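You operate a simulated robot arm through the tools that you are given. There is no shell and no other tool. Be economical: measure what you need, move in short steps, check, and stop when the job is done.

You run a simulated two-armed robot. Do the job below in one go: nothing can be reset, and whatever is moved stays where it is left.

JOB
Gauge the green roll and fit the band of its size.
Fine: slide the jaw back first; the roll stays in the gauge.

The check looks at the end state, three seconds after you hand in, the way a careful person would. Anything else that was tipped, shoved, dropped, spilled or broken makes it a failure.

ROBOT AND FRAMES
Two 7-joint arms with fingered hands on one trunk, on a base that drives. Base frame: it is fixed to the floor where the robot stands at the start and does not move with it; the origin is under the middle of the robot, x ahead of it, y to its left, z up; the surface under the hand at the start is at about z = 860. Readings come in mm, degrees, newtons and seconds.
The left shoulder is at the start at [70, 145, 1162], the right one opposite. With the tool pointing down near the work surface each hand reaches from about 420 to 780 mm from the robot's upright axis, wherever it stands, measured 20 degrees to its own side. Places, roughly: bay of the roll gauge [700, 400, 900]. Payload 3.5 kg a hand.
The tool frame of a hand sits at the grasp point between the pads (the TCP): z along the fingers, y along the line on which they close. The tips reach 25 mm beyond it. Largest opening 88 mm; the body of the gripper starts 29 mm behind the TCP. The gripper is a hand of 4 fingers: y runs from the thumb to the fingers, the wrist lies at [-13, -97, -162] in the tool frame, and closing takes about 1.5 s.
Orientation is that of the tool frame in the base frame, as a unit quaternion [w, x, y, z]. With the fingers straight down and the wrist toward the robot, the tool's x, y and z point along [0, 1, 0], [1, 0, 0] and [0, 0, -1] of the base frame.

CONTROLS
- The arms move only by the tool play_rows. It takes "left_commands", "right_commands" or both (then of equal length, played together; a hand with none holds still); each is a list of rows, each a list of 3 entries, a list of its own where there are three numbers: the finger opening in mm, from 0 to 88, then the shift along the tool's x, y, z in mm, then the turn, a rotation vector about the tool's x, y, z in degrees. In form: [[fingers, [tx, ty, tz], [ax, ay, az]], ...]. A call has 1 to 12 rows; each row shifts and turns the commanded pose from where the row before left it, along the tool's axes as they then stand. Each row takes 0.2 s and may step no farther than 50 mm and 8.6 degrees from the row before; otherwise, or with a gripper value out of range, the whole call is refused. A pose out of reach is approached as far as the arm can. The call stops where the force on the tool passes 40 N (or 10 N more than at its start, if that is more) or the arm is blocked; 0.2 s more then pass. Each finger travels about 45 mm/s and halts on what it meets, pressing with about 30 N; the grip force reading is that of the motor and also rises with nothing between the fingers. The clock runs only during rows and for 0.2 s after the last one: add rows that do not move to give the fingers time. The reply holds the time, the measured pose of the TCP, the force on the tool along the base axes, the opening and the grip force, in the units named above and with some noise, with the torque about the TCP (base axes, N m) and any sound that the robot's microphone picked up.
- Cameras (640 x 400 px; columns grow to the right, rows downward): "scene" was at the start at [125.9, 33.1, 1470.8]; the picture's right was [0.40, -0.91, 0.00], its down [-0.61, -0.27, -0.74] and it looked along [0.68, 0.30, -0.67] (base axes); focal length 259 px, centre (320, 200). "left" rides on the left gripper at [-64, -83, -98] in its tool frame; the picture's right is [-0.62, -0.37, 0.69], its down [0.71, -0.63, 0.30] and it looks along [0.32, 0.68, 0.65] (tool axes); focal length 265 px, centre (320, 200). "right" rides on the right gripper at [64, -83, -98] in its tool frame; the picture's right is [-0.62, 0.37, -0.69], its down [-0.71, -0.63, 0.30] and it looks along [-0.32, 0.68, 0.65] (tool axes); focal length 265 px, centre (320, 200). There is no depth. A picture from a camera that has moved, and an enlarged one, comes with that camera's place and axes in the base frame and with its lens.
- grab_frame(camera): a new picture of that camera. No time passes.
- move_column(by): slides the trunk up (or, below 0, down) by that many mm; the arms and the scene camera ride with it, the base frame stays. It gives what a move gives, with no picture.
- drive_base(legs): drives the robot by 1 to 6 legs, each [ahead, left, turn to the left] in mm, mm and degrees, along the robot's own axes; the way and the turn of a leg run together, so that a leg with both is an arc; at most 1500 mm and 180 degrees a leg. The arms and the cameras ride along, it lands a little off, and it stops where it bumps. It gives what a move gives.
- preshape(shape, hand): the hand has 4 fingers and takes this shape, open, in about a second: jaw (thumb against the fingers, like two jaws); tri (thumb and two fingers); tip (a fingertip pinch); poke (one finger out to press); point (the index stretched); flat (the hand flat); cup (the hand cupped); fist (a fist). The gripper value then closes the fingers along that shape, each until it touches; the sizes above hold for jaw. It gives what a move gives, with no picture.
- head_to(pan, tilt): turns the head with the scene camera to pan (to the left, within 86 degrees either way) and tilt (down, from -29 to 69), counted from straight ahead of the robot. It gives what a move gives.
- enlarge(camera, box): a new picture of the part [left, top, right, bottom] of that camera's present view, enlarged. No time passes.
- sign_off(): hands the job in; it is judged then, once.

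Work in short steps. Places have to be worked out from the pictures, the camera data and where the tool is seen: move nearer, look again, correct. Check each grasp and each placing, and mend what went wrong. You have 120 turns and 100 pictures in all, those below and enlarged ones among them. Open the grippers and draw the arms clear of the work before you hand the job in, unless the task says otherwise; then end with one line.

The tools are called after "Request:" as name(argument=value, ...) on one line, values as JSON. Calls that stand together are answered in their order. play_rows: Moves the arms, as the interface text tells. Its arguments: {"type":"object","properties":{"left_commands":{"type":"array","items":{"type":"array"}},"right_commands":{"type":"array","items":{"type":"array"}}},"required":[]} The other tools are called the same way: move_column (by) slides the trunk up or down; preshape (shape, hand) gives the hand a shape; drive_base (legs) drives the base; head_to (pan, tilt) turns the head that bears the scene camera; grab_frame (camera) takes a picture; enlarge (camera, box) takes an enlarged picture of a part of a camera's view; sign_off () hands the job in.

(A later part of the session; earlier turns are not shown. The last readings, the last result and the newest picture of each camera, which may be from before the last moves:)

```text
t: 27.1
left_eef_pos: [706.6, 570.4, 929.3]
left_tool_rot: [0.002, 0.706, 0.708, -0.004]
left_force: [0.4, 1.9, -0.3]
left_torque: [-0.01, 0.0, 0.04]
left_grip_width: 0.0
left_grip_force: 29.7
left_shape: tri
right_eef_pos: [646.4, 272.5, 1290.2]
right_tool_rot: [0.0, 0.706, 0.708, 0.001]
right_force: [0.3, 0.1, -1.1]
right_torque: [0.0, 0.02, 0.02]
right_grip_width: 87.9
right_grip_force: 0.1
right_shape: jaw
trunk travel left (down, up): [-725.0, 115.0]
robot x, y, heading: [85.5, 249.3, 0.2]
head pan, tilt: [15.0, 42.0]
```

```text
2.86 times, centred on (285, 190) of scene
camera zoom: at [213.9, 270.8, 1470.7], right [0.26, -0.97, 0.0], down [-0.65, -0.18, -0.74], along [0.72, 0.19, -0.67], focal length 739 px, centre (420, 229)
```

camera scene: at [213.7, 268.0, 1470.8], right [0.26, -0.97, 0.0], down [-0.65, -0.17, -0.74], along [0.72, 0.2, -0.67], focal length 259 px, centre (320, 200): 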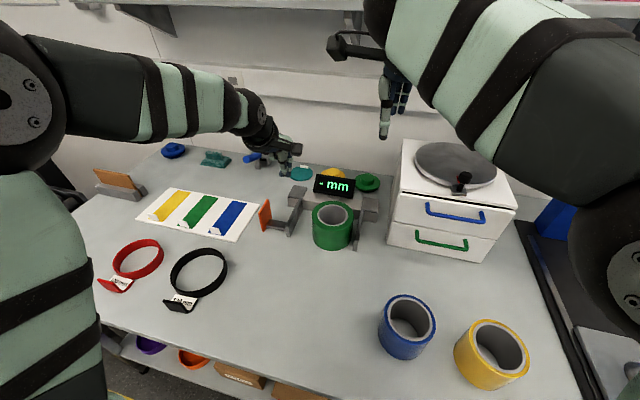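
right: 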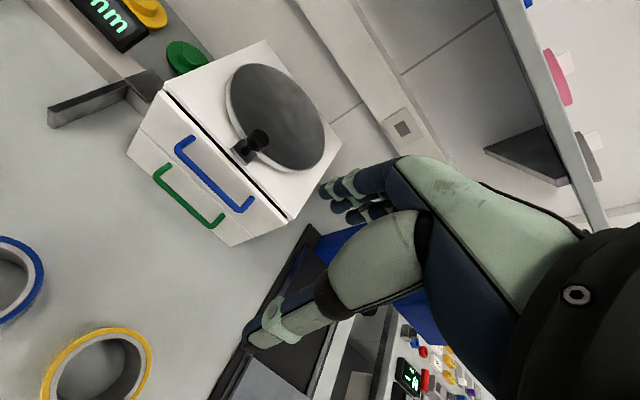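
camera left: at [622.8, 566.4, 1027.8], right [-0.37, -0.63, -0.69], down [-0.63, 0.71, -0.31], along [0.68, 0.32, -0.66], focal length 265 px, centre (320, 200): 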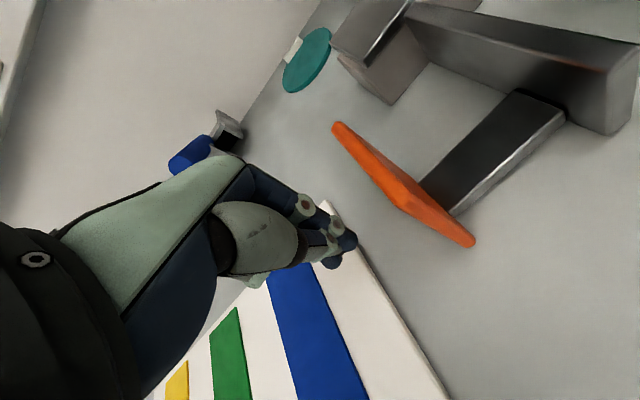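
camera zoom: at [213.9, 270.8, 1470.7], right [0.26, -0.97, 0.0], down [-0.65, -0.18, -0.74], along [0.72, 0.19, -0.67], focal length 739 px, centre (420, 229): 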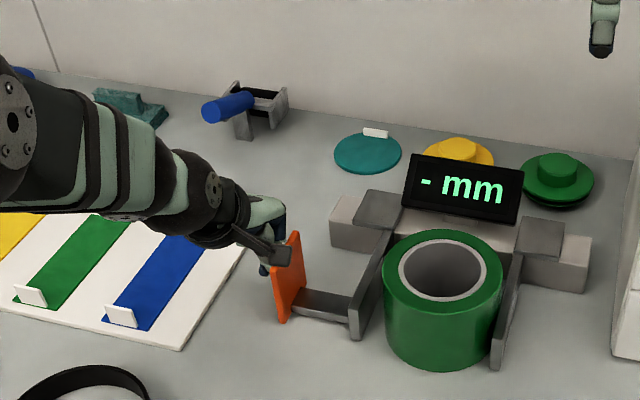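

The gauge is self-centring: both jaws close together, and the right one already moves the roll. Pushing takes 2 N; I go on in small steps.

Request:
play_rows(left_commands=[[0, [-5, 0, 0], [0, 0, 0]], [0, [-5, 0, 0], [0, 0, 0]], [0, [-5, 0, 0], [0, 0, 0]], [0, [0, 0, 0], [0, 0, 0]]])

Request:
enlarge(camera="scene", box=[180, 120, 390, 260])

```text
t: 28.1
left_eef_pos: [707.5, 560.3, 929.3]
left_tool_rot: [0.003, 0.704, 0.71, -0.003]
left_force: [1.8, 17.9, 3.5]
left_torque: [-0.25, 0.01, 0.2]
left_grip_width: 0.0
left_grip_force: 30.1
left_shape: tri
right_eef_pos: [647.1, 277.0, 1290.9]
right_tool_rot: [0.001, 0.706, 0.708, -0.001]
right_force: [0.4, -0.1, -0.4]
right_torque: [0.03, -0.01, 0.01]
right_grip_width: 87.5
right_grip_force: 0.0
right_shape: jaw
trunk travel left (down, up): [-725.0, 115.0]
robot x, y, heading: [82.5, 248.4, 0.4]
head pan, tilt: [15.0, 42.0]
```

```text
2.86 times, centred on (285, 190) of scene
camera zoom: at [214.1, 275.3, 1470.6], right [0.26, -0.96, 0.0], down [-0.65, -0.18, -0.74], along [0.72, 0.19, -0.67], focal length 739 px, centre (420, 229)
```

zoom: 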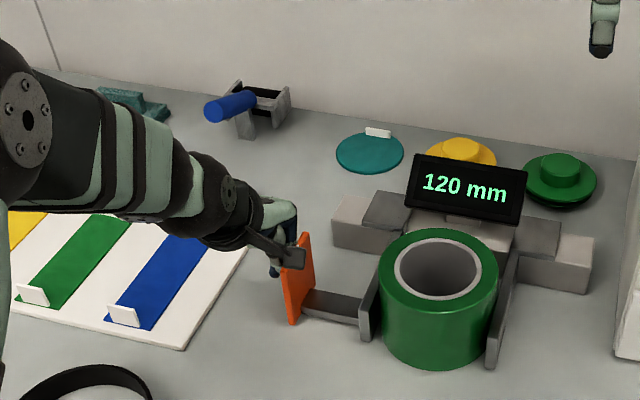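

Reading: 120 mm. Now I back off, lift, and go to the inner side of the orange plate to push the jaw open.

Request:
play_rows(left_commands=[[0, [12, 0, 0], [0, 0, 0]], [0, [8, 0, -20], [0, 0, 0]], [0, [0, 0, -40], [0, 0, 0]], [0, [0, 0, -40], [0, 0, 0]], [0, [-37, 0, 0], [0, 0, 0]], [0, [-37, 0, 0], [0, 0, 0]], [0, [0, 0, 0], [0, 0, 0]]])

Request:
grab_frame(camera="left")

Request:
enlarge(camera="scene", box=[180, 120, 390, 260])

```text
t: 29.7
left_eef_pos: [705.9, 502.7, 1029.3]
left_tool_rot: [0.004, 0.706, 0.708, -0.004]
left_force: [-0.6, 0.1, 0.1]
left_torque: [-0.02, 0.01, -0.02]
left_grip_width: 0.0
left_grip_force: 29.9
left_shape: tri
right_eef_pos: [646.6, 274.1, 1290.4]
right_tool_rot: [0.002, 0.706, 0.708, 0.001]
right_force: [-0.1, 0.6, -0.8]
right_torque: [-0.01, 0.02, -0.01]
right_grip_width: 87.5
right_grip_force: 0.1
right_shape: jaw
trunk travel left (down, up): [-725.0, 115.0]
robot x, y, heading: [84.0, 249.7, 0.1]
head pan, tilt: [15.0, 42.0]
```

```text
63 pictures are left
camera left: at [622.5, 439.1, 1128.4], right [-0.37, -0.63, -0.69], down [-0.63, 0.71, -0.31], along [0.68, 0.32, -0.66], focal length 265 px, centre (320, 200)
```

left: 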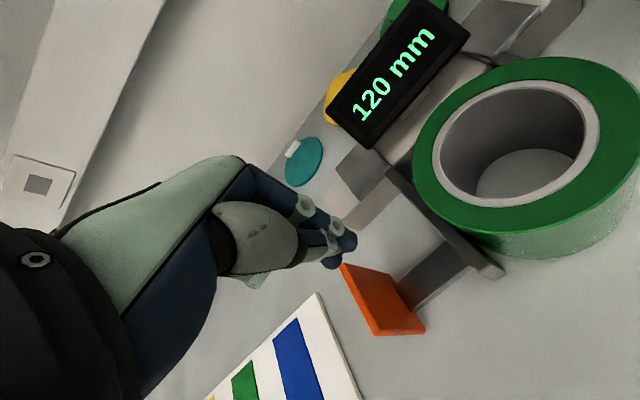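

```text
2.86 times, centred on (285, 190) of scene
camera zoom: at [213.4, 272.0, 1470.7], right [0.26, -0.97, 0.0], down [-0.65, -0.18, -0.74], along [0.72, 0.19, -0.67], focal length 739 px, centre (420, 229)
```

zoom: 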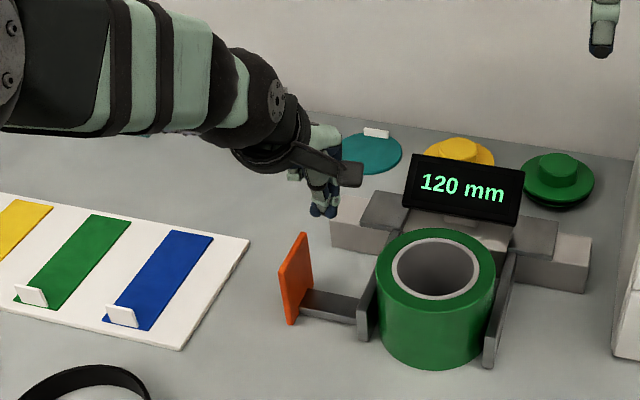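

Plate now at y ≈ 544, jaw outer side ≈ 470; the hand at y 503 is in the middle. Lower to z ≈ 938 in the gap.

Request:
play_rows(left_commands=[[0, [3, 0, 40], [0, 0, 0]], [0, [0, 0, 30], [0, 0, 0]], [0, [0, 0, 20], [0, 0, 0]], [0, [0, 0, 0], [0, 0, 0]]])

Request:
enlarge(camera="scene", box=[180, 120, 390, 260])

```text
t: 30.7
left_eef_pos: [707.0, 502.9, 938.7]
left_tool_rot: [0.003, 0.706, 0.709, -0.004]
left_force: [-0.4, -1.3, -0.2]
left_torque: [0.01, 0.0, -0.02]
left_grip_width: 0.0
left_grip_force: 30.1
left_shape: tri
right_eef_pos: [646.4, 271.9, 1290.4]
right_tool_rot: [0.0, 0.706, 0.708, 0.0]
right_force: [-0.5, 0.1, -0.3]
right_torque: [-0.01, -0.01, 0.0]
right_grip_width: 87.6
right_grip_force: 0.0
right_shape: jaw
trunk travel left (down, up): [-725.0, 115.0]
robot x, y, heading: [83.3, 248.9, 0.6]
head pan, tilt: [15.0, 42.0]
```

```text
2.86 times, centred on (285, 190) of scene
camera zoom: at [213.8, 270.8, 1470.7], right [0.26, -0.97, 0.0], down [-0.65, -0.17, -0.74], along [0.72, 0.19, -0.67], focal length 739 px, centre (420, 229)
```

zoom: 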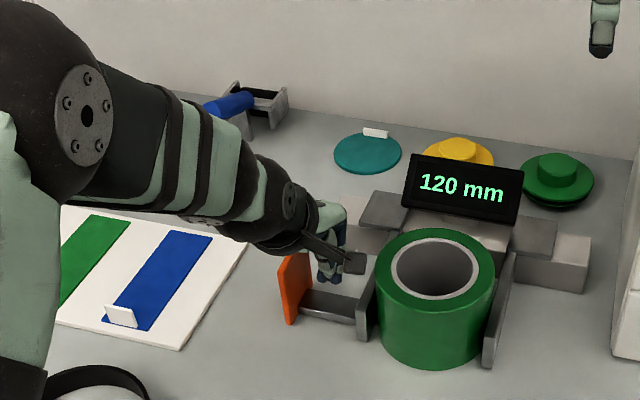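

In the gap without contact. Push +y about 50 mm to open the jaws.

Request:
play_rows(left_commands=[[0, [10, 0, 0], [0, 0, 0]], [0, [10, 0, 0], [0, 0, 0]], [0, [10, 0, 0], [0, 0, 0]], [0, [10, 0, 0], [0, 0, 0]], [0, [8, 0, 0], [0, 0, 0]], [0, [0, 0, 0], [0, 0, 0]]])

Request:
enlarge(camera="scene", box=[180, 120, 390, 260])

```text
t: 32.1
left_eef_pos: [706.8, 551.5, 939.8]
left_tool_rot: [0.002, 0.706, 0.708, -0.003]
left_force: [0.8, -0.8, 1.3]
left_torque: [0.0, -0.01, 0.01]
left_grip_width: 0.1
left_grip_force: 29.6
left_shape: tri
right_eef_pos: [646.5, 272.4, 1290.3]
right_tool_rot: [0.0, 0.706, 0.708, 0.0]
right_force: [0.0, -0.2, -0.8]
right_torque: [-0.02, 0.02, 0.01]
right_grip_width: 87.6
right_grip_force: 0.0
right_shape: jaw
trunk travel left (down, up): [-725.0, 115.0]
robot x, y, heading: [83.4, 249.7, 0.4]
head pan, tilt: [15.0, 42.0]
```

```text
2.86 times, centred on (285, 190) of scene
camera zoom: at [213.9, 270.6, 1470.7], right [0.26, -0.97, 0.0], down [-0.65, -0.17, -0.74], along [0.72, 0.19, -0.67], focal length 739 px, centre (420, 229)
```

zoom: 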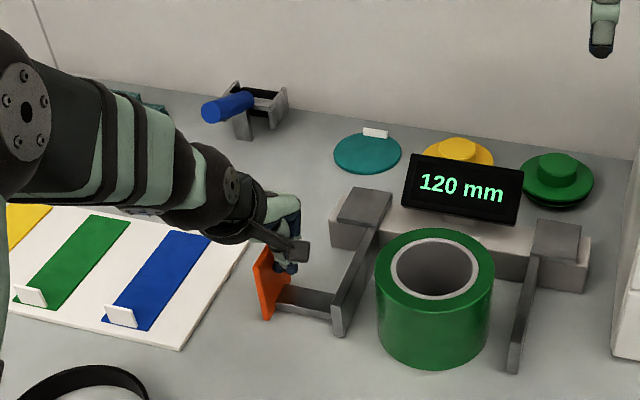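

Jaws opened and the display holds 120 mm. I push the last bit toward the start position, gently.

Request:
play_rows(left_commands=[[0, [5, 0, 0], [0, 0, 0]], [0, [4, 0, 0], [0, 0, 0]], [0, [0, 0, 0], [0, 0, 0]]])

Request:
enlarge(camera="scene", box=[180, 120, 390, 260])

```text
t: 32.9
left_eef_pos: [708.0, 559.8, 939.9]
left_tool_rot: [0.003, 0.706, 0.708, -0.004]
left_force: [-0.4, -0.4, -0.5]
left_torque: [-0.02, -0.04, -0.02]
left_grip_width: 0.1
left_grip_force: 30.7
left_shape: tri
right_eef_pos: [645.8, 271.6, 1290.5]
right_tool_rot: [0.0, 0.707, 0.708, 0.0]
right_force: [-0.4, -0.2, 0.1]
right_torque: [0.01, 0.07, 0.03]
right_grip_width: 87.3
right_grip_force: 0.0
right_shape: jaw
trunk travel left (down, up): [-725.0, 115.0]
robot x, y, heading: [82.7, 249.4, 0.3]
head pan, tilt: [15.0, 42.0]
```

```text
2.86 times, centred on (285, 190) of scene
camera zoom: at [213.8, 270.5, 1470.7], right [0.26, -0.97, 0.0], down [-0.65, -0.17, -0.74], along [0.72, 0.19, -0.67], focal length 739 px, centre (420, 229)
```

zoom: 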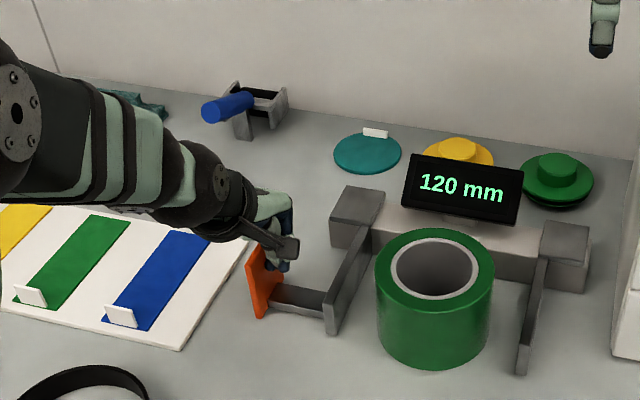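

Jaws are back at their start. I free the hand, lift it, and drive back-left to reach the black band's tab.

Request:
play_rows(left_commands=[[0, [-12, 0, 0], [0, 0, 0]], [0, [0, 0, -40], [0, 0, 0]], [0, [0, -10, -40], [0, 0, 0]], [0, [0, -30, -30], [0, 0, 0]], [0, [0, -30, -30], [0, 0, 0]], [0, [0, -30, -20], [0, 0, 0]]])

Request:
drive_base(legs=[[-110, 0, 0], [0, 150, 0]])

Request:
head_to(pan=25, tilt=50)

Request:
preshape(hand="left", shape="tri")

Request:
grab_frame(camera="scene")

Request:
grab_frame(camera="left")

```text
t: 34.3
left_eef_pos: [603.9, 548.5, 1100.5]
left_tool_rot: [0.004, 0.706, 0.709, -0.003]
left_force: [-0.2, -0.8, 0.3]
left_torque: [-0.02, -0.01, -0.01]
left_grip_width: 0.0
left_grip_force: 30.2
left_shape: tri
right_eef_pos: [645.3, 272.3, 1291.6]
right_tool_rot: [0.001, 0.707, 0.708, 0.001]
right_force: [-0.2, -0.2, 0.4]
right_torque: [0.0, -0.01, 0.02]
right_grip_width: 87.7
right_grip_force: 0.0
right_shape: jaw
trunk travel left (down, up): [-725.0, 115.0]
robot x, y, heading: [82.0, 248.2, 0.2]
head pan, tilt: [15.0, 42.0]
```

```text
t: 36.5
left_eef_pos: [496.5, 696.7, 1099.8]
left_tool_rot: [0.003, 0.706, 0.708, -0.004]
left_force: [0.0, 0.3, -0.2]
left_torque: [0.04, -0.03, 0.03]
left_grip_width: 0.0
left_grip_force: 29.9
left_shape: tri
right_eef_pos: [536.6, 420.8, 1290.4]
right_tool_rot: [-0.001, 0.706, 0.708, 0.001]
right_force: [-0.6, 0.3, -0.3]
right_torque: [0.01, 0.01, -0.03]
right_grip_width: 87.5
right_grip_force: 0.1
right_shape: jaw
trunk travel left (down, up): [-725.0, 115.0]
robot x, y, heading: [-26.2, 400.7, 0.4]
head pan, tilt: [15.0, 42.0]
```

```text
t: 37.2
left_eef_pos: [495.8, 700.4, 1098.2]
left_tool_rot: [0.004, 0.706, 0.709, -0.003]
left_force: [-0.3, 0.1, -0.4]
left_torque: [0.0, 0.0, 0.04]
left_grip_width: 0.2
left_grip_force: 30.2
left_shape: tri
right_eef_pos: [536.2, 423.2, 1290.4]
right_tool_rot: [0.001, 0.707, 0.708, 0.0]
right_force: [-0.3, 1.1, 0.1]
right_torque: [0.0, 0.02, -0.02]
right_grip_width: 87.6
right_grip_force: 0.0
right_shape: jaw
trunk travel left (down, up): [-725.0, 115.0]
robot x, y, heading: [-23.8, 399.1, 0.2]
head pan, tilt: [25.0, 50.0]
```

```text
t: 38.1
left_eef_pos: [495.5, 697.6, 1098.7]
left_tool_rot: [0.003, 0.706, 0.709, -0.004]
left_force: [0.1, -0.2, 0.9]
left_torque: [-0.02, 0.02, 0.03]
left_grip_width: 87.6
left_grip_force: 0.0
left_shape: tri
right_eef_pos: [536.5, 423.6, 1289.6]
right_tool_rot: [-0.001, 0.706, 0.708, 0.001]
right_force: [-0.3, 0.0, 0.1]
right_torque: [-0.01, -0.02, -0.01]
right_grip_width: 87.4
right_grip_force: 0.1
right_shape: jaw
trunk travel left (down, up): [-725.0, 115.0]
robot x, y, heading: [-25.4, 399.9, 0.1]
head pan, tilt: [25.0, 50.0]
```

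```text
58 pictures are left
camera scene: at [93.0, 431.7, 1459.5], right [0.43, -0.9, 0.0], down [-0.69, -0.33, -0.64], along [0.58, 0.27, -0.77], focal length 259 px, centre (320, 200)
```

scene: 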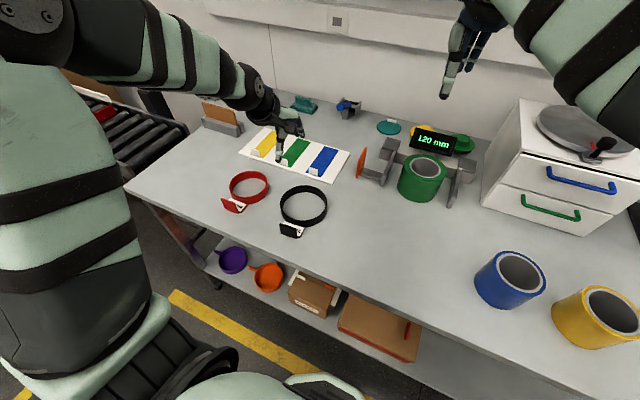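

```text
57 pictures are left
camera left: at [411.2, 636.0, 1198.6], right [-0.37, -0.63, -0.69], down [-0.63, 0.71, -0.31], along [0.68, 0.32, -0.66], focal length 265 px, centre (320, 200)
```

left: 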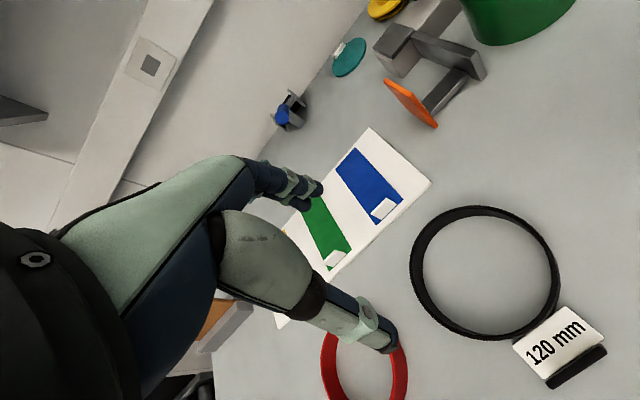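

The black band's label reads 120 mm. Tab plate lies near (397, 667), spanning y 644–691; ring centre (488, 668). I look closer at the plate from the scene camera.

Request:
enlarge(camera="scene", box=[255, 170, 345, 250])

Request:
enlarge(camera="left", box=[490, 280, 630, 400])

```text
5.00 times, centred on (300, 210) of scene
camera zoom: at [93.0, 431.7, 1459.5], right [0.43, -0.9, 0.0], down [-0.69, -0.33, -0.64], along [0.58, 0.27, -0.77], focal length 1294 px, centre (420, 150)
```

zoom: 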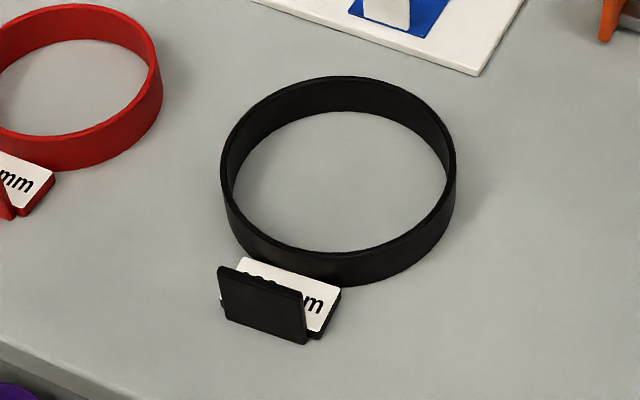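

```text
3.33 times, centred on (560, 340) of left
camera zoom: at [411.2, 636.0, 1198.6], right [-0.37, -0.63, -0.69], down [-0.63, 0.71, -0.31], along [0.68, 0.32, -0.66], focal length 885 px, centre (-480, -267)
```

zoom: 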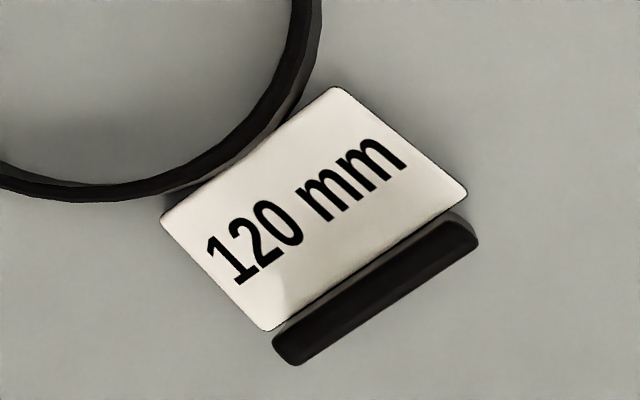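

Plate: upright, ~8 mm thick, top z ≈ 900; ring wall starts at x ≈ 428, so I need a narrow opening (~30 mm) to descend between plate and ring. Move above with that opening.

Request:
play_rows(left_commands=[[30, [-8, -24, 20], [0, 0, 0]], [30, [-8, -25, 30], [0, 0, 0]], [30, [-7, -25, 30], [0, 0, 0]], [30, [-7, -25, 30], [0, 0, 0]], [30, [0, 0, 25], [0, 0, 0]], [30, [0, 0, 0], [0, 0, 0]], [30, [0, 0, 0], [0, 0, 0]]])

Request:
grab_frame(camera="left")

Request:
enlarge(camera="scene", box=[230, 140, 350, 260])

```text
t: 39.7
left_eef_pos: [396.1, 666.6, 964.7]
left_tool_rot: [0.004, 0.707, 0.708, -0.003]
left_force: [0.1, 0.7, -0.8]
left_torque: [0.02, 0.01, 0.02]
left_grip_width: 30.5
left_grip_force: 0.0
left_shape: tri
right_eef_pos: [537.6, 423.4, 1290.9]
right_tool_rot: [0.0, 0.707, 0.708, 0.001]
right_force: [0.3, 0.0, -0.1]
right_torque: [-0.01, -0.01, 0.0]
right_grip_width: 87.7
right_grip_force: 0.0
right_shape: jaw
trunk travel left (down, up): [-725.0, 115.0]
robot x, y, heading: [-27.6, 399.7, -0.0]
head pan, tilt: [25.0, 50.0]
```

```text
54 pictures are left
camera left: at [311.0, 602.5, 1063.1], right [-0.37, -0.63, -0.69], down [-0.63, 0.71, -0.31], along [0.68, 0.32, -0.66], focal length 265 px, centre (320, 200)
```

left: 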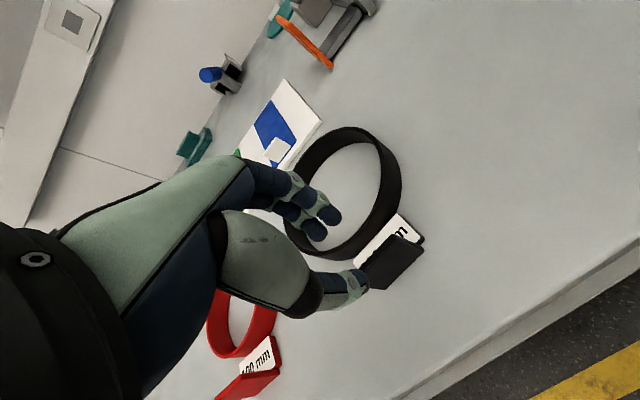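

```text
3.33 times, centred on (290, 200) of scene
camera zoom: at [92.5, 431.7, 1459.5], right [0.43, -0.9, 0.0], down [-0.69, -0.33, -0.64], along [0.58, 0.27, -0.77], focal length 862 px, centre (420, 200)
```

zoom: 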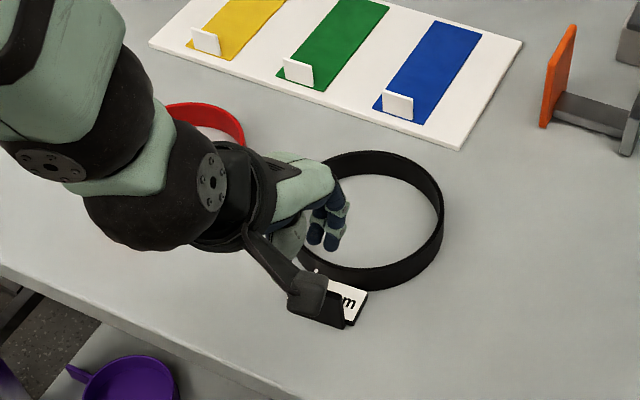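

Plate from this nearer view: x ≈ 400, y 645–682. I correct +3 in x and go down to z ≈ 925, then look.

Request:
play_rows(left_commands=[[30, [-1, 3, 20], [0, 0, 0]], [30, [0, 0, 20], [0, 0, 0]], [30, [0, 0, 0], [0, 0, 0]]])

Request:
enlarge(camera="left", box=[240, 120, 440, 320])

Request:
enlarge(camera="scene", box=[255, 180, 335, 250])

```text
t: 40.5
left_eef_pos: [399.4, 664.3, 924.2]
left_tool_rot: [0.004, 0.706, 0.708, -0.004]
left_force: [-0.2, 0.1, 0.2]
left_torque: [0.03, 0.01, 0.02]
left_grip_width: 30.4
left_grip_force: 0.0
left_shape: tri
right_eef_pos: [535.3, 422.1, 1291.1]
right_tool_rot: [0.001, 0.706, 0.708, 0.001]
right_force: [0.0, 0.0, 0.3]
right_torque: [0.02, 0.04, 0.03]
right_grip_width: 87.4
right_grip_force: 0.1
right_shape: jaw
trunk travel left (down, up): [-725.0, 115.0]
robot x, y, heading: [-24.9, 398.7, 0.5]
head pan, tilt: [25.0, 50.0]
```

```text
2.00 times, centred on (340, 220) of left
camera zoom: at [314.8, 601.5, 1022.9], right [-0.37, -0.63, -0.69], down [-0.63, 0.71, -0.31], along [0.68, 0.32, -0.66], focal length 531 px, centre (280, 160)
```

zoom: 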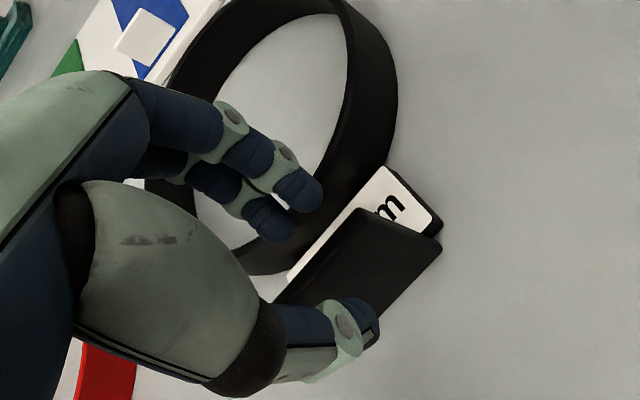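

```text
5.71 times, centred on (295, 215) of scene
camera zoom: at [92.4, 431.6, 1459.6], right [0.43, -0.9, 0.0], down [-0.69, -0.33, -0.64], along [0.58, 0.27, -0.77], focal length 1478 px, centre (463, 114)
```

zoom: 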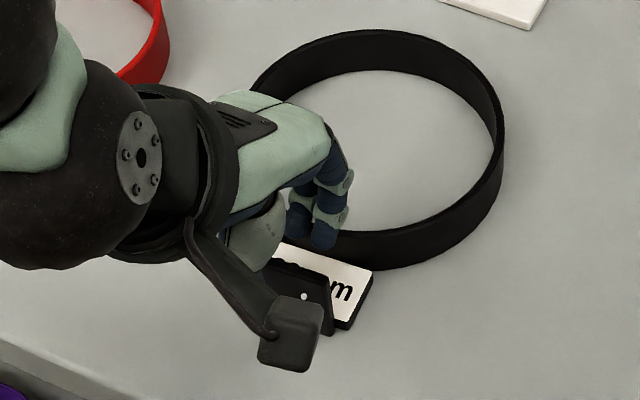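

The thumb is outside and the fingers inside of the plate, about 5 mm from the ring wall. I narrow to 25 mm, and descend slowly to z ≈ 896.

Request:
play_rows(left_commands=[[25, [0, -1, 0], [0, 0, 0]], [25, [0, 0, 8], [0, 0, 0]], [25, [0, 0, 8], [0, 0, 0]], [25, [0, 0, 8], [0, 0, 0]], [25, [0, 0, 4], [0, 0, 0]]])

Request:
enlarge(camera="left", box=[240, 120, 440, 320])

```text
t: 41.7
left_eef_pos: [397.8, 664.8, 896.5]
left_tool_rot: [0.003, 0.706, 0.708, -0.004]
left_force: [-2.9, -0.6, 8.5]
left_torque: [0.18, -0.11, 0.03]
left_grip_width: 24.7
left_grip_force: 0.0
left_shape: tri
right_eef_pos: [538.1, 423.2, 1290.7]
right_tool_rot: [0.0, 0.707, 0.708, 0.0]
right_force: [0.1, -0.4, -0.1]
right_torque: [-0.01, 0.03, 0.0]
right_grip_width: 87.7
right_grip_force: 0.2
right_shape: jaw
trunk travel left (down, up): [-725.0, 115.0]
robot x, y, heading: [-27.3, 401.2, 0.2]
head pan, tilt: [25.0, 50.0]
```

```text
2.00 times, centred on (340, 220) of left
camera zoom: at [314.9, 602.4, 995.2], right [-0.37, -0.63, -0.69], down [-0.63, 0.71, -0.31], along [0.68, 0.32, -0.66], focal length 531 px, centre (280, 160)
```

zoom: 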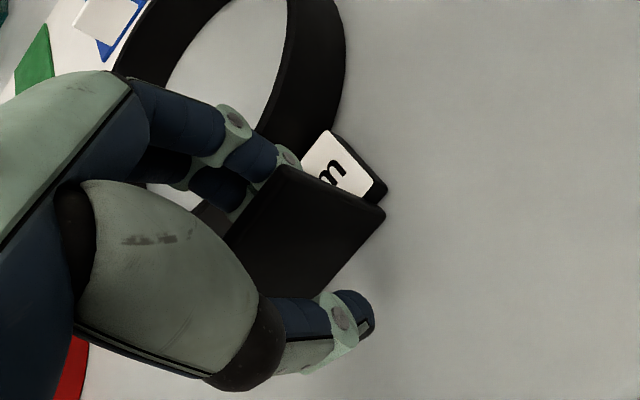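

8.5 N of contact: the fingertips rest on the label shelf. I raise 4 mm and close on the plate.

Request:
play_rows(left_commands=[[25, [0, 0, -4], [0, 0, 0]], [15, [0, 0, 0], [0, 0, 0]], [8, [0, 0, 0], [0, 0, 0]], [0, [0, 0, 0], [0, 0, 0]], [0, [0, 0, 0], [0, 0, 0]], [0, [0, 0, 0], [0, 0, 0]]])

Request:
enlarge(camera="left", box=[240, 40, 480, 320])

```text
t: 43.1
left_eef_pos: [398.6, 665.4, 899.7]
left_tool_rot: [0.004, 0.706, 0.708, -0.004]
left_force: [0.6, 0.1, 0.5]
left_torque: [-0.01, -0.01, -0.01]
left_grip_width: 0.6
left_grip_force: 29.3
left_shape: tri
right_eef_pos: [537.4, 422.3, 1291.4]
right_tool_rot: [0.0, 0.706, 0.708, 0.001]
right_force: [0.1, -0.5, -0.3]
right_torque: [0.01, -0.01, -0.03]
right_grip_width: 87.5
right_grip_force: 0.1
right_shape: jaw
trunk travel left (down, up): [-725.0, 115.0]
robot x, y, heading: [-27.7, 400.2, 0.2]
head pan, tilt: [25.0, 50.0]
```

```text
1.43 times, centred on (360, 180) of left
camera zoom: at [314.0, 602.9, 999.2], right [-0.37, -0.63, -0.69], down [-0.63, 0.71, -0.31], along [0.68, 0.32, -0.66], focal length 379 px, centre (263, 229)
```

zoom: 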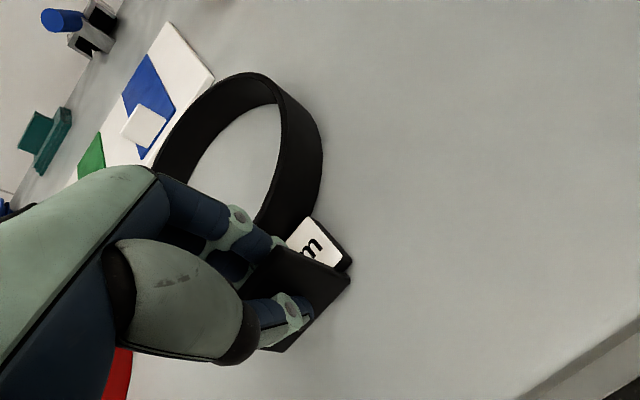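

Width reads 0.6 mm though the plate shows between thumb and fingers. A small test lift tells.

Request:
play_rows(left_commands=[[0, [0, 0, -8], [0, 0, 0]], [0, [0, 0, -12], [0, 0, 0]], [0, [0, 0, 0], [0, 0, 0]]])

Request:
grab_frame(camera="left")

Request:
enlarge(camera="scene", box=[240, 160, 350, 260])

```text
t: 43.9
left_eef_pos: [400.1, 666.0, 922.0]
left_tool_rot: [0.003, 0.706, 0.708, -0.005]
left_force: [0.1, -0.3, 0.3]
left_torque: [-0.01, 0.0, 0.0]
left_grip_width: 0.6
left_grip_force: 30.2
left_shape: tri
right_eef_pos: [536.4, 423.1, 1290.4]
right_tool_rot: [0.0, 0.706, 0.708, 0.0]
right_force: [0.7, -0.4, 0.4]
right_torque: [-0.02, 0.03, 0.01]
right_grip_width: 87.3
right_grip_force: 0.0
right_shape: jaw
trunk travel left (down, up): [-725.0, 115.0]
robot x, y, heading: [-29.5, 400.2, 0.3]
head pan, tilt: [25.0, 50.0]
```

```text
48 pictures are left
camera left: at [314.5, 602.9, 1019.6], right [-0.37, -0.63, -0.69], down [-0.63, 0.71, -0.31], along [0.68, 0.32, -0.66], focal length 265 px, centre (320, 200)
```

left: 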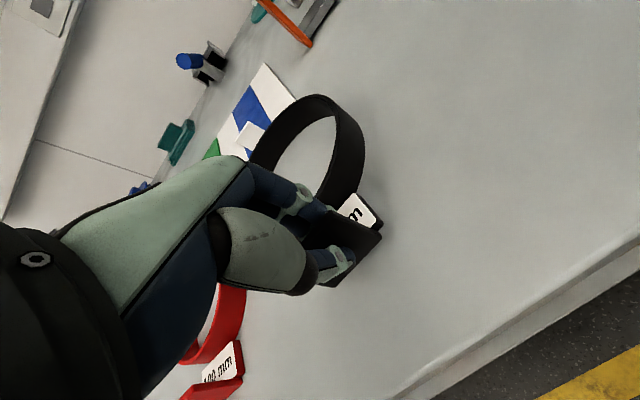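

```text
4.00 times, centred on (295, 210) of scene
camera zoom: at [93.5, 432.1, 1459.4], right [0.43, -0.9, 0.0], down [-0.69, -0.33, -0.64], along [0.58, 0.27, -0.77], focal length 1035 px, centre (420, 160)
```

zoom: 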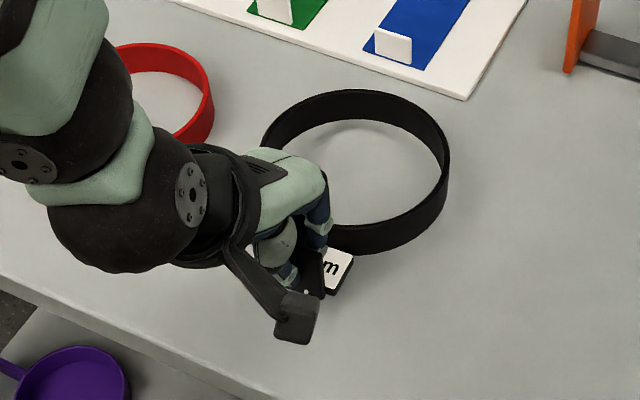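

The band rides along with the hand and throws a shadow: it is held. Lift 120 mm more and check how level it hangs.

Request:
play_rows(left_commands=[[0, [0, 0, -20], [0, 0, 0]], [0, [0, 0, -30], [0, 0, 0]], [0, [0, 5, -35], [0, 0, 0]], [0, [0, 5, -35], [0, 0, 0]], [0, [0, 0, 0], [0, 0, 0]]])

Request:
grab_frame(camera="left")

Request:
grab_frame(camera="scene")

```text
t: 45.1
left_eef_pos: [409.9, 666.3, 1043.6]
left_tool_rot: [0.003, 0.706, 0.709, -0.004]
left_force: [1.0, -0.5, 0.0]
left_torque: [-0.02, 0.02, 0.02]
left_grip_width: 0.5
left_grip_force: 30.0
left_shape: tri
right_eef_pos: [537.7, 422.5, 1290.4]
right_tool_rot: [0.0, 0.707, 0.707, 0.0]
right_force: [-0.1, 0.3, 0.2]
right_torque: [0.01, 0.02, 0.01]
right_grip_width: 87.6
right_grip_force: 0.0
right_shape: jaw
trunk travel left (down, up): [-725.0, 115.0]
robot x, y, heading: [-26.2, 396.7, 0.4]
head pan, tilt: [25.0, 50.0]
```

```text
46 pictures are left
camera left: at [325.9, 602.1, 1141.2], right [-0.37, -0.63, -0.69], down [-0.63, 0.71, -0.31], along [0.68, 0.32, -0.66], focal length 265 px, centre (320, 200)
```

left: 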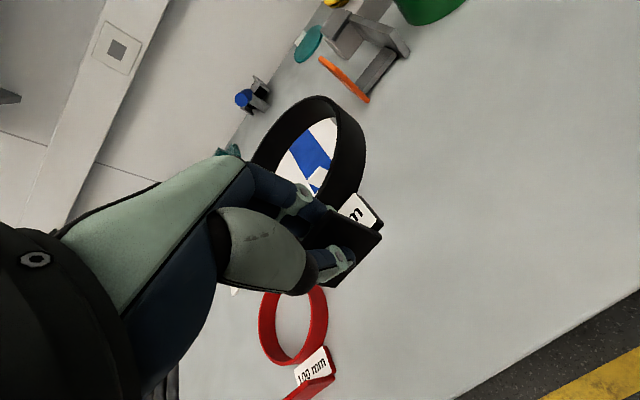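

```text
45 pictures are left
camera scene: at [93.7, 432.3, 1459.4], right [0.43, -0.9, 0.0], down [-0.69, -0.33, -0.64], along [0.58, 0.27, -0.77], focal length 259 px, centre (320, 200)
```

scene: 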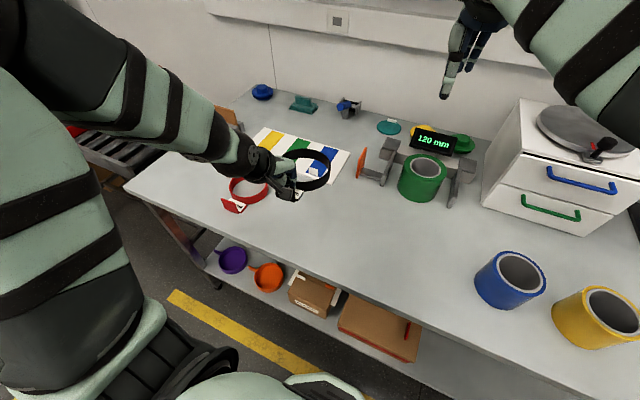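

Band hangs level. Drive back to the gauge: right 150 and ahead 110.

Request:
drive_base(legs=[[0, -150, 0], [105, 0, 0]])

Request:
head_to(pan=17, tilt=44)

Request:
grab_frame(camera="scene")

Request:
enlarge(camera="scene", box=[230, 110, 400, 260])

```text
t: 47.2
left_eef_pos: [513.2, 514.1, 1043.8]
left_tool_rot: [0.004, 0.705, 0.709, -0.003]
left_force: [0.2, 0.3, 0.0]
left_torque: [-0.02, 0.01, -0.02]
left_grip_width: 0.3
left_grip_force: 29.9
left_shape: tri
right_eef_pos: [640.1, 272.3, 1291.7]
right_tool_rot: [0.001, 0.706, 0.708, 0.002]
right_force: [-0.3, -0.5, -0.5]
right_torque: [0.01, 0.03, -0.03]
right_grip_width: 87.6
right_grip_force: 0.0
right_shape: jaw
trunk travel left (down, up): [-725.0, 115.0]
robot x, y, heading: [79.1, 249.7, 0.0]
head pan, tilt: [25.0, 50.0]
```

```text
t: 47.9
left_eef_pos: [515.6, 515.4, 1041.7]
left_tool_rot: [0.003, 0.706, 0.708, -0.004]
left_force: [-0.1, -0.4, 0.3]
left_torque: [-0.01, 0.03, 0.03]
left_grip_width: 0.3
left_grip_force: 29.7
left_shape: tri
right_eef_pos: [642.1, 272.7, 1290.2]
right_tool_rot: [-0.001, 0.706, 0.708, 0.001]
right_force: [-0.4, -0.3, 0.6]
right_torque: [0.01, 0.0, 0.03]
right_grip_width: 87.7
right_grip_force: 0.1
right_shape: jaw
trunk travel left (down, up): [-725.0, 115.0]
robot x, y, heading: [79.2, 248.6, 0.1]
head pan, tilt: [17.0, 44.0]
```

```text
44 pictures are left
camera scene: at [208.4, 272.9, 1467.7], right [0.3, -0.95, 0.0], down [-0.66, -0.21, -0.72], along [0.69, 0.21, -0.7], focal length 259 px, centre (320, 200)
```

scene: 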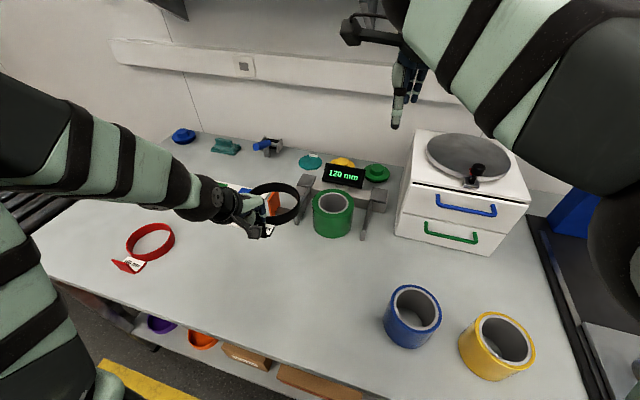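

```text
2.67 times, centred on (315, 185) of scene
camera zoom: at [208.4, 272.9, 1467.7], right [0.3, -0.95, 0.0], down [-0.66, -0.21, -0.72], along [0.69, 0.21, -0.7], focal length 690 px, centre (333, 240)
```

zoom: 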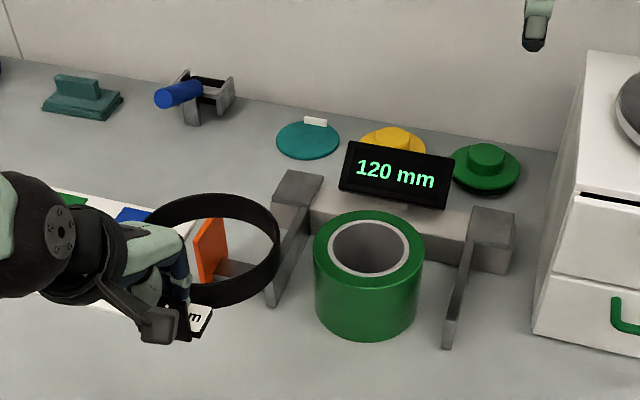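

Roll centre comes out near (723, 394), top z ≈ 950. I bring the band over in front of it, still high and 20 mm short, to measure both together.

Request:
play_rows(left_commands=[[0, [-31, 22, 0], [0, 0, 0]], [0, [-31, 22, 0], [0, 0, 0]], [0, [-31, 23, 0], [0, 0, 0]], [0, [-31, 23, 0], [0, 0, 0]], [0, [0, 0, 0], [0, 0, 0]]])

Request:
grab_frame(camera="left")

Request:
enlarge(camera="scene", box=[250, 130, 410, 260])

```text
t: 49.1
left_eef_pos: [606.5, 390.7, 1042.8]
left_tool_rot: [0.004, 0.706, 0.708, -0.004]
left_force: [-1.1, -0.3, -0.1]
left_torque: [0.0, 0.01, -0.05]
left_grip_width: 0.4
left_grip_force: 29.7
left_shape: tri
right_eef_pos: [641.9, 274.1, 1291.4]
right_tool_rot: [0.001, 0.706, 0.708, 0.0]
right_force: [0.3, -0.1, -0.1]
right_torque: [0.01, 0.01, 0.0]
right_grip_width: 87.5
right_grip_force: 0.1
right_shape: jaw
trunk travel left (down, up): [-725.0, 115.0]
robot x, y, heading: [80.1, 250.4, -0.1]
head pan, tilt: [17.0, 44.0]
```

```text
42 pictures are left
camera left: at [522.5, 327.8, 1142.4], right [-0.37, -0.63, -0.69], down [-0.63, 0.71, -0.31], along [0.68, 0.32, -0.66], focal length 265 px, centre (320, 200)
```

left: 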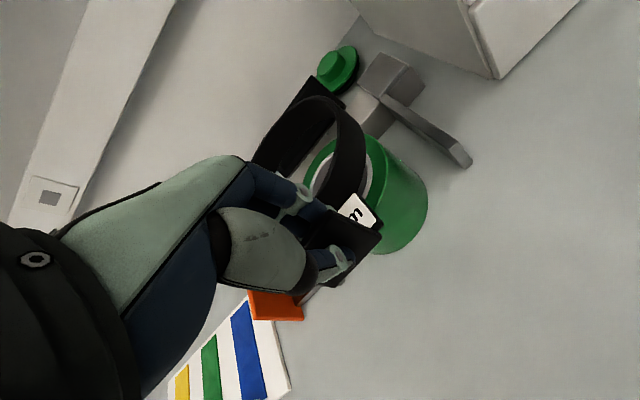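

```text
3.08 times, centred on (330, 195) of scene
camera zoom: at [207.0, 273.6, 1467.8], right [0.3, -0.96, 0.0], down [-0.66, -0.21, -0.72], along [0.69, 0.21, -0.69], focal length 796 px, centre (289, 215)
```

zoom: 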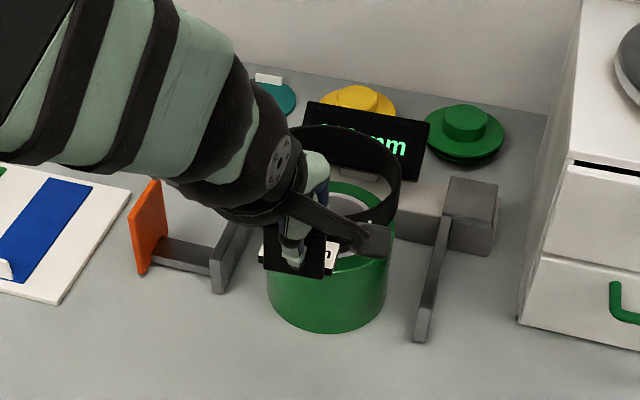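

I take a larger zoom to fix the ring and roll outlines.

Request:
enlarge(camera="scene", box=[305, 160, 385, 240])

Request:
enlarge(camera="left", box=[230, 70, 450, 270])

```text
5.00 times, centred on (345, 200) of scene
camera zoom: at [207.0, 273.6, 1467.8], right [0.3, -0.96, 0.0], down [-0.66, -0.21, -0.72], along [0.69, 0.21, -0.69], focal length 1294 px, centre (195, 200)
```

zoom: 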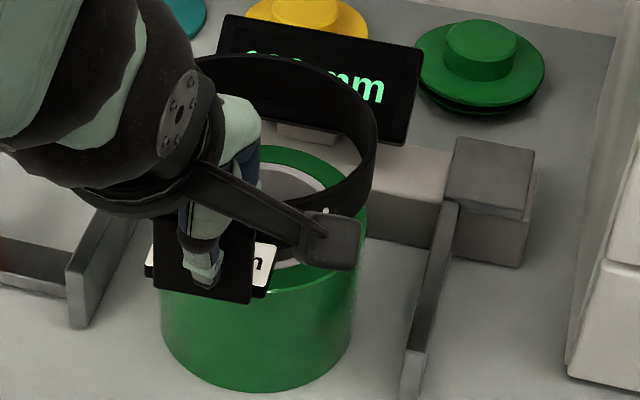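

```text
2.00 times, centred on (340, 170) of left
camera zoom: at [522.5, 327.8, 1142.4], right [-0.37, -0.63, -0.69], down [-0.63, 0.71, -0.31], along [0.68, 0.32, -0.66], focal length 531 px, centre (280, 260)
```

zoom: 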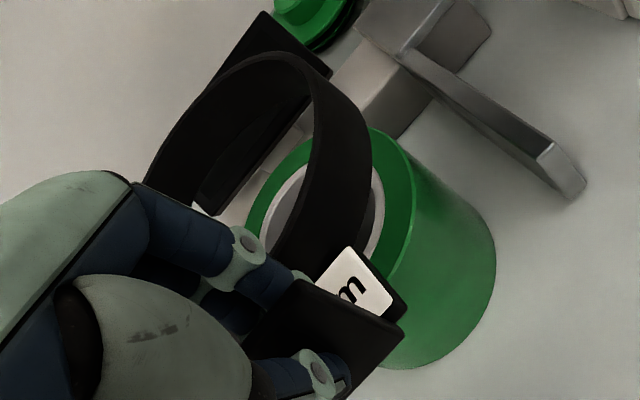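

Estimates: ring centre ≈ TCP + (97, 6), roll centre ≈ (718, 393). I move +17 in x, −5 in y and lower to just above the roll top, where parallax is small.

Request:
play_rows(left_commands=[[0, [-5, 17, 0], [0, 0, 0]], [0, [0, 0, 20], [0, 0, 0]], [0, [0, 0, 20], [0, 0, 0]], [0, [0, 0, 0], [0, 0, 0]]])

Request:
enlarge(camera="scene", box=[305, 160, 385, 240])

Request:
enlarge(camera="left", box=[230, 70, 450, 270])

```text
t: 50.1
left_eef_pos: [622.4, 384.4, 1003.1]
left_tool_rot: [0.004, 0.706, 0.708, -0.004]
left_force: [0.4, 0.1, -0.3]
left_torque: [-0.03, -0.02, -0.01]
left_grip_width: 0.4
left_grip_force: 30.0
left_shape: tri
right_eef_pos: [641.7, 273.2, 1290.4]
right_tool_rot: [0.0, 0.706, 0.708, 0.0]
right_force: [-0.3, 0.3, -0.5]
right_torque: [0.0, 0.04, 0.0]
right_grip_width: 87.4
right_grip_force: 0.0
right_shape: jaw
trunk travel left (down, up): [-725.0, 115.0]
robot x, y, heading: [77.5, 249.3, 0.1]
head pan, tilt: [17.0, 44.0]
```

```text
5.00 times, centred on (345, 200) of scene
camera zoom: at [207.5, 272.7, 1467.8], right [0.3, -0.96, 0.0], down [-0.66, -0.21, -0.72], along [0.69, 0.21, -0.69], focal length 1294 px, centre (195, 200)
```

zoom: 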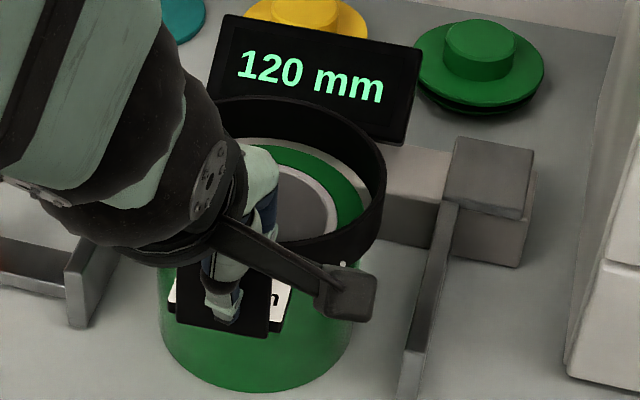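

```text
2.00 times, centred on (340, 170) of left
camera zoom: at [538.1, 321.2, 1101.5], right [-0.37, -0.63, -0.69], down [-0.63, 0.71, -0.31], along [0.68, 0.32, -0.66], focal length 531 px, centre (280, 260)
```

zoom: 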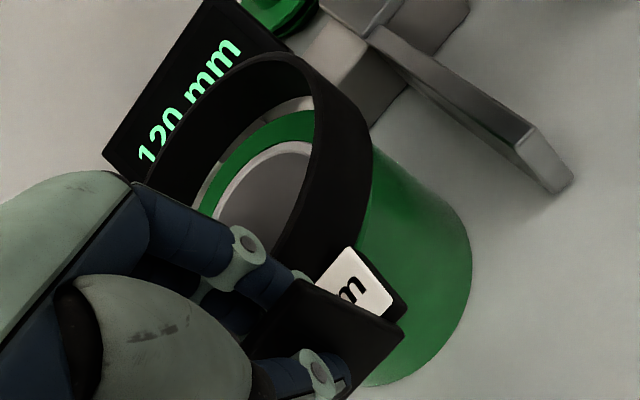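

Lateral (y) alignment agrees in both; in x there's up to ~10 mm doubt depending on how far the band droops. I lower 7 mm more and zoom closer to settle it.

Request:
play_rows(left_commands=[[0, [0, 4, 0], [0, 0, 0]], [0, [0, 0, 7], [0, 0, 0]], [0, [0, 0, 0], [0, 0, 0]]])

Request:
enlarge(camera="left", box=[260, 90, 380, 200])

Request:
enlarge(camera="scene", box=[320, 165, 385, 220])

```text
t: 50.9
left_eef_pos: [626.3, 384.5, 995.2]
left_tool_rot: [0.003, 0.706, 0.708, -0.004]
left_force: [-0.2, -0.7, -0.8]
left_torque: [-0.03, 0.01, 0.01]
left_grip_width: 0.8
left_grip_force: 30.0
left_shape: tri
right_eef_pos: [641.2, 271.7, 1292.1]
right_tool_rot: [0.0, 0.706, 0.709, 0.001]
right_force: [-0.2, -0.3, -0.5]
right_torque: [0.0, -0.04, 0.01]
right_grip_width: 87.8
right_grip_force: 0.1
right_shape: jaw
trunk travel left (down, up): [-725.0, 115.0]
robot x, y, heading: [79.9, 247.0, 0.2]
head pan, tilt: [17.0, 44.0]
```

```text
3.64 times, centred on (320, 145) of left
camera zoom: at [542.1, 321.5, 1094.7], right [-0.37, -0.63, -0.69], down [-0.63, 0.71, -0.31], along [0.68, 0.32, -0.66], focal length 965 px, centre (320, 400)
```

zoom: 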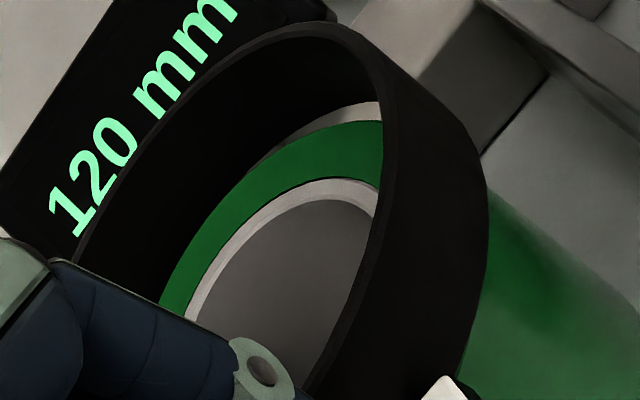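

```text
7.27 times, centred on (352, 192) of scene
camera zoom: at [207.2, 273.0, 1467.8], right [0.3, -0.96, 0.0], down [-0.66, -0.21, -0.72], along [0.69, 0.21, -0.69], focal length 1882 px, centre (84, 254)
```

zoom: 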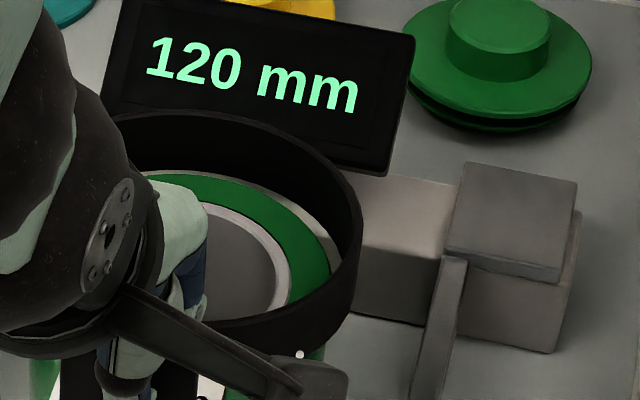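

Left view shows the gap on the −y side only; I zoom more on the right-hand and far gaps before deciding a small shift.

Request:
enlarge(camera="scene", box=[335, 175, 375, 215])

Request:
enlarge(camera="left", box=[285, 105, 345, 180])

```text
10.00 times, centred on (355, 195) of scene
camera zoom: at [207.2, 273.0, 1467.8], right [0.3, -0.96, 0.0], down [-0.66, -0.21, -0.72], along [0.69, 0.21, -0.69], focal length 2587 px, centre (-30, 250)
```

zoom: 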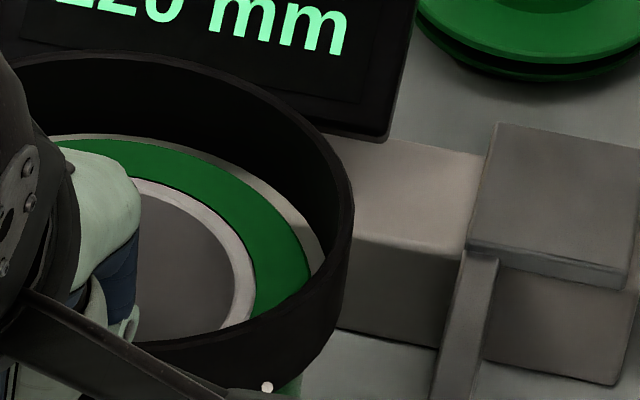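

```text
5.33 times, centred on (315, 142) of left
camera zoom: at [542.1, 321.5, 1094.7], right [-0.37, -0.63, -0.69], down [-0.63, 0.71, -0.31], along [0.68, 0.32, -0.66], focal length 1416 px, centre (347, 507)
```

zoom: 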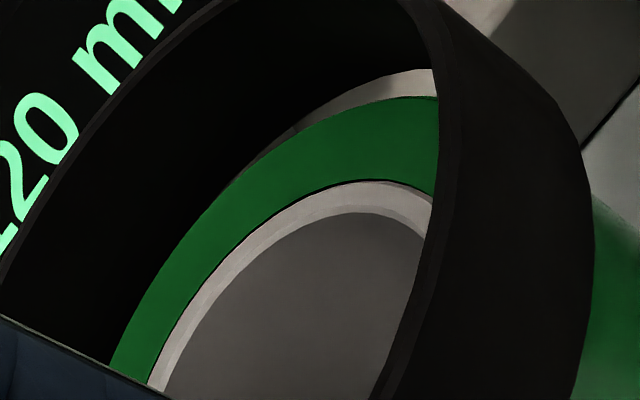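

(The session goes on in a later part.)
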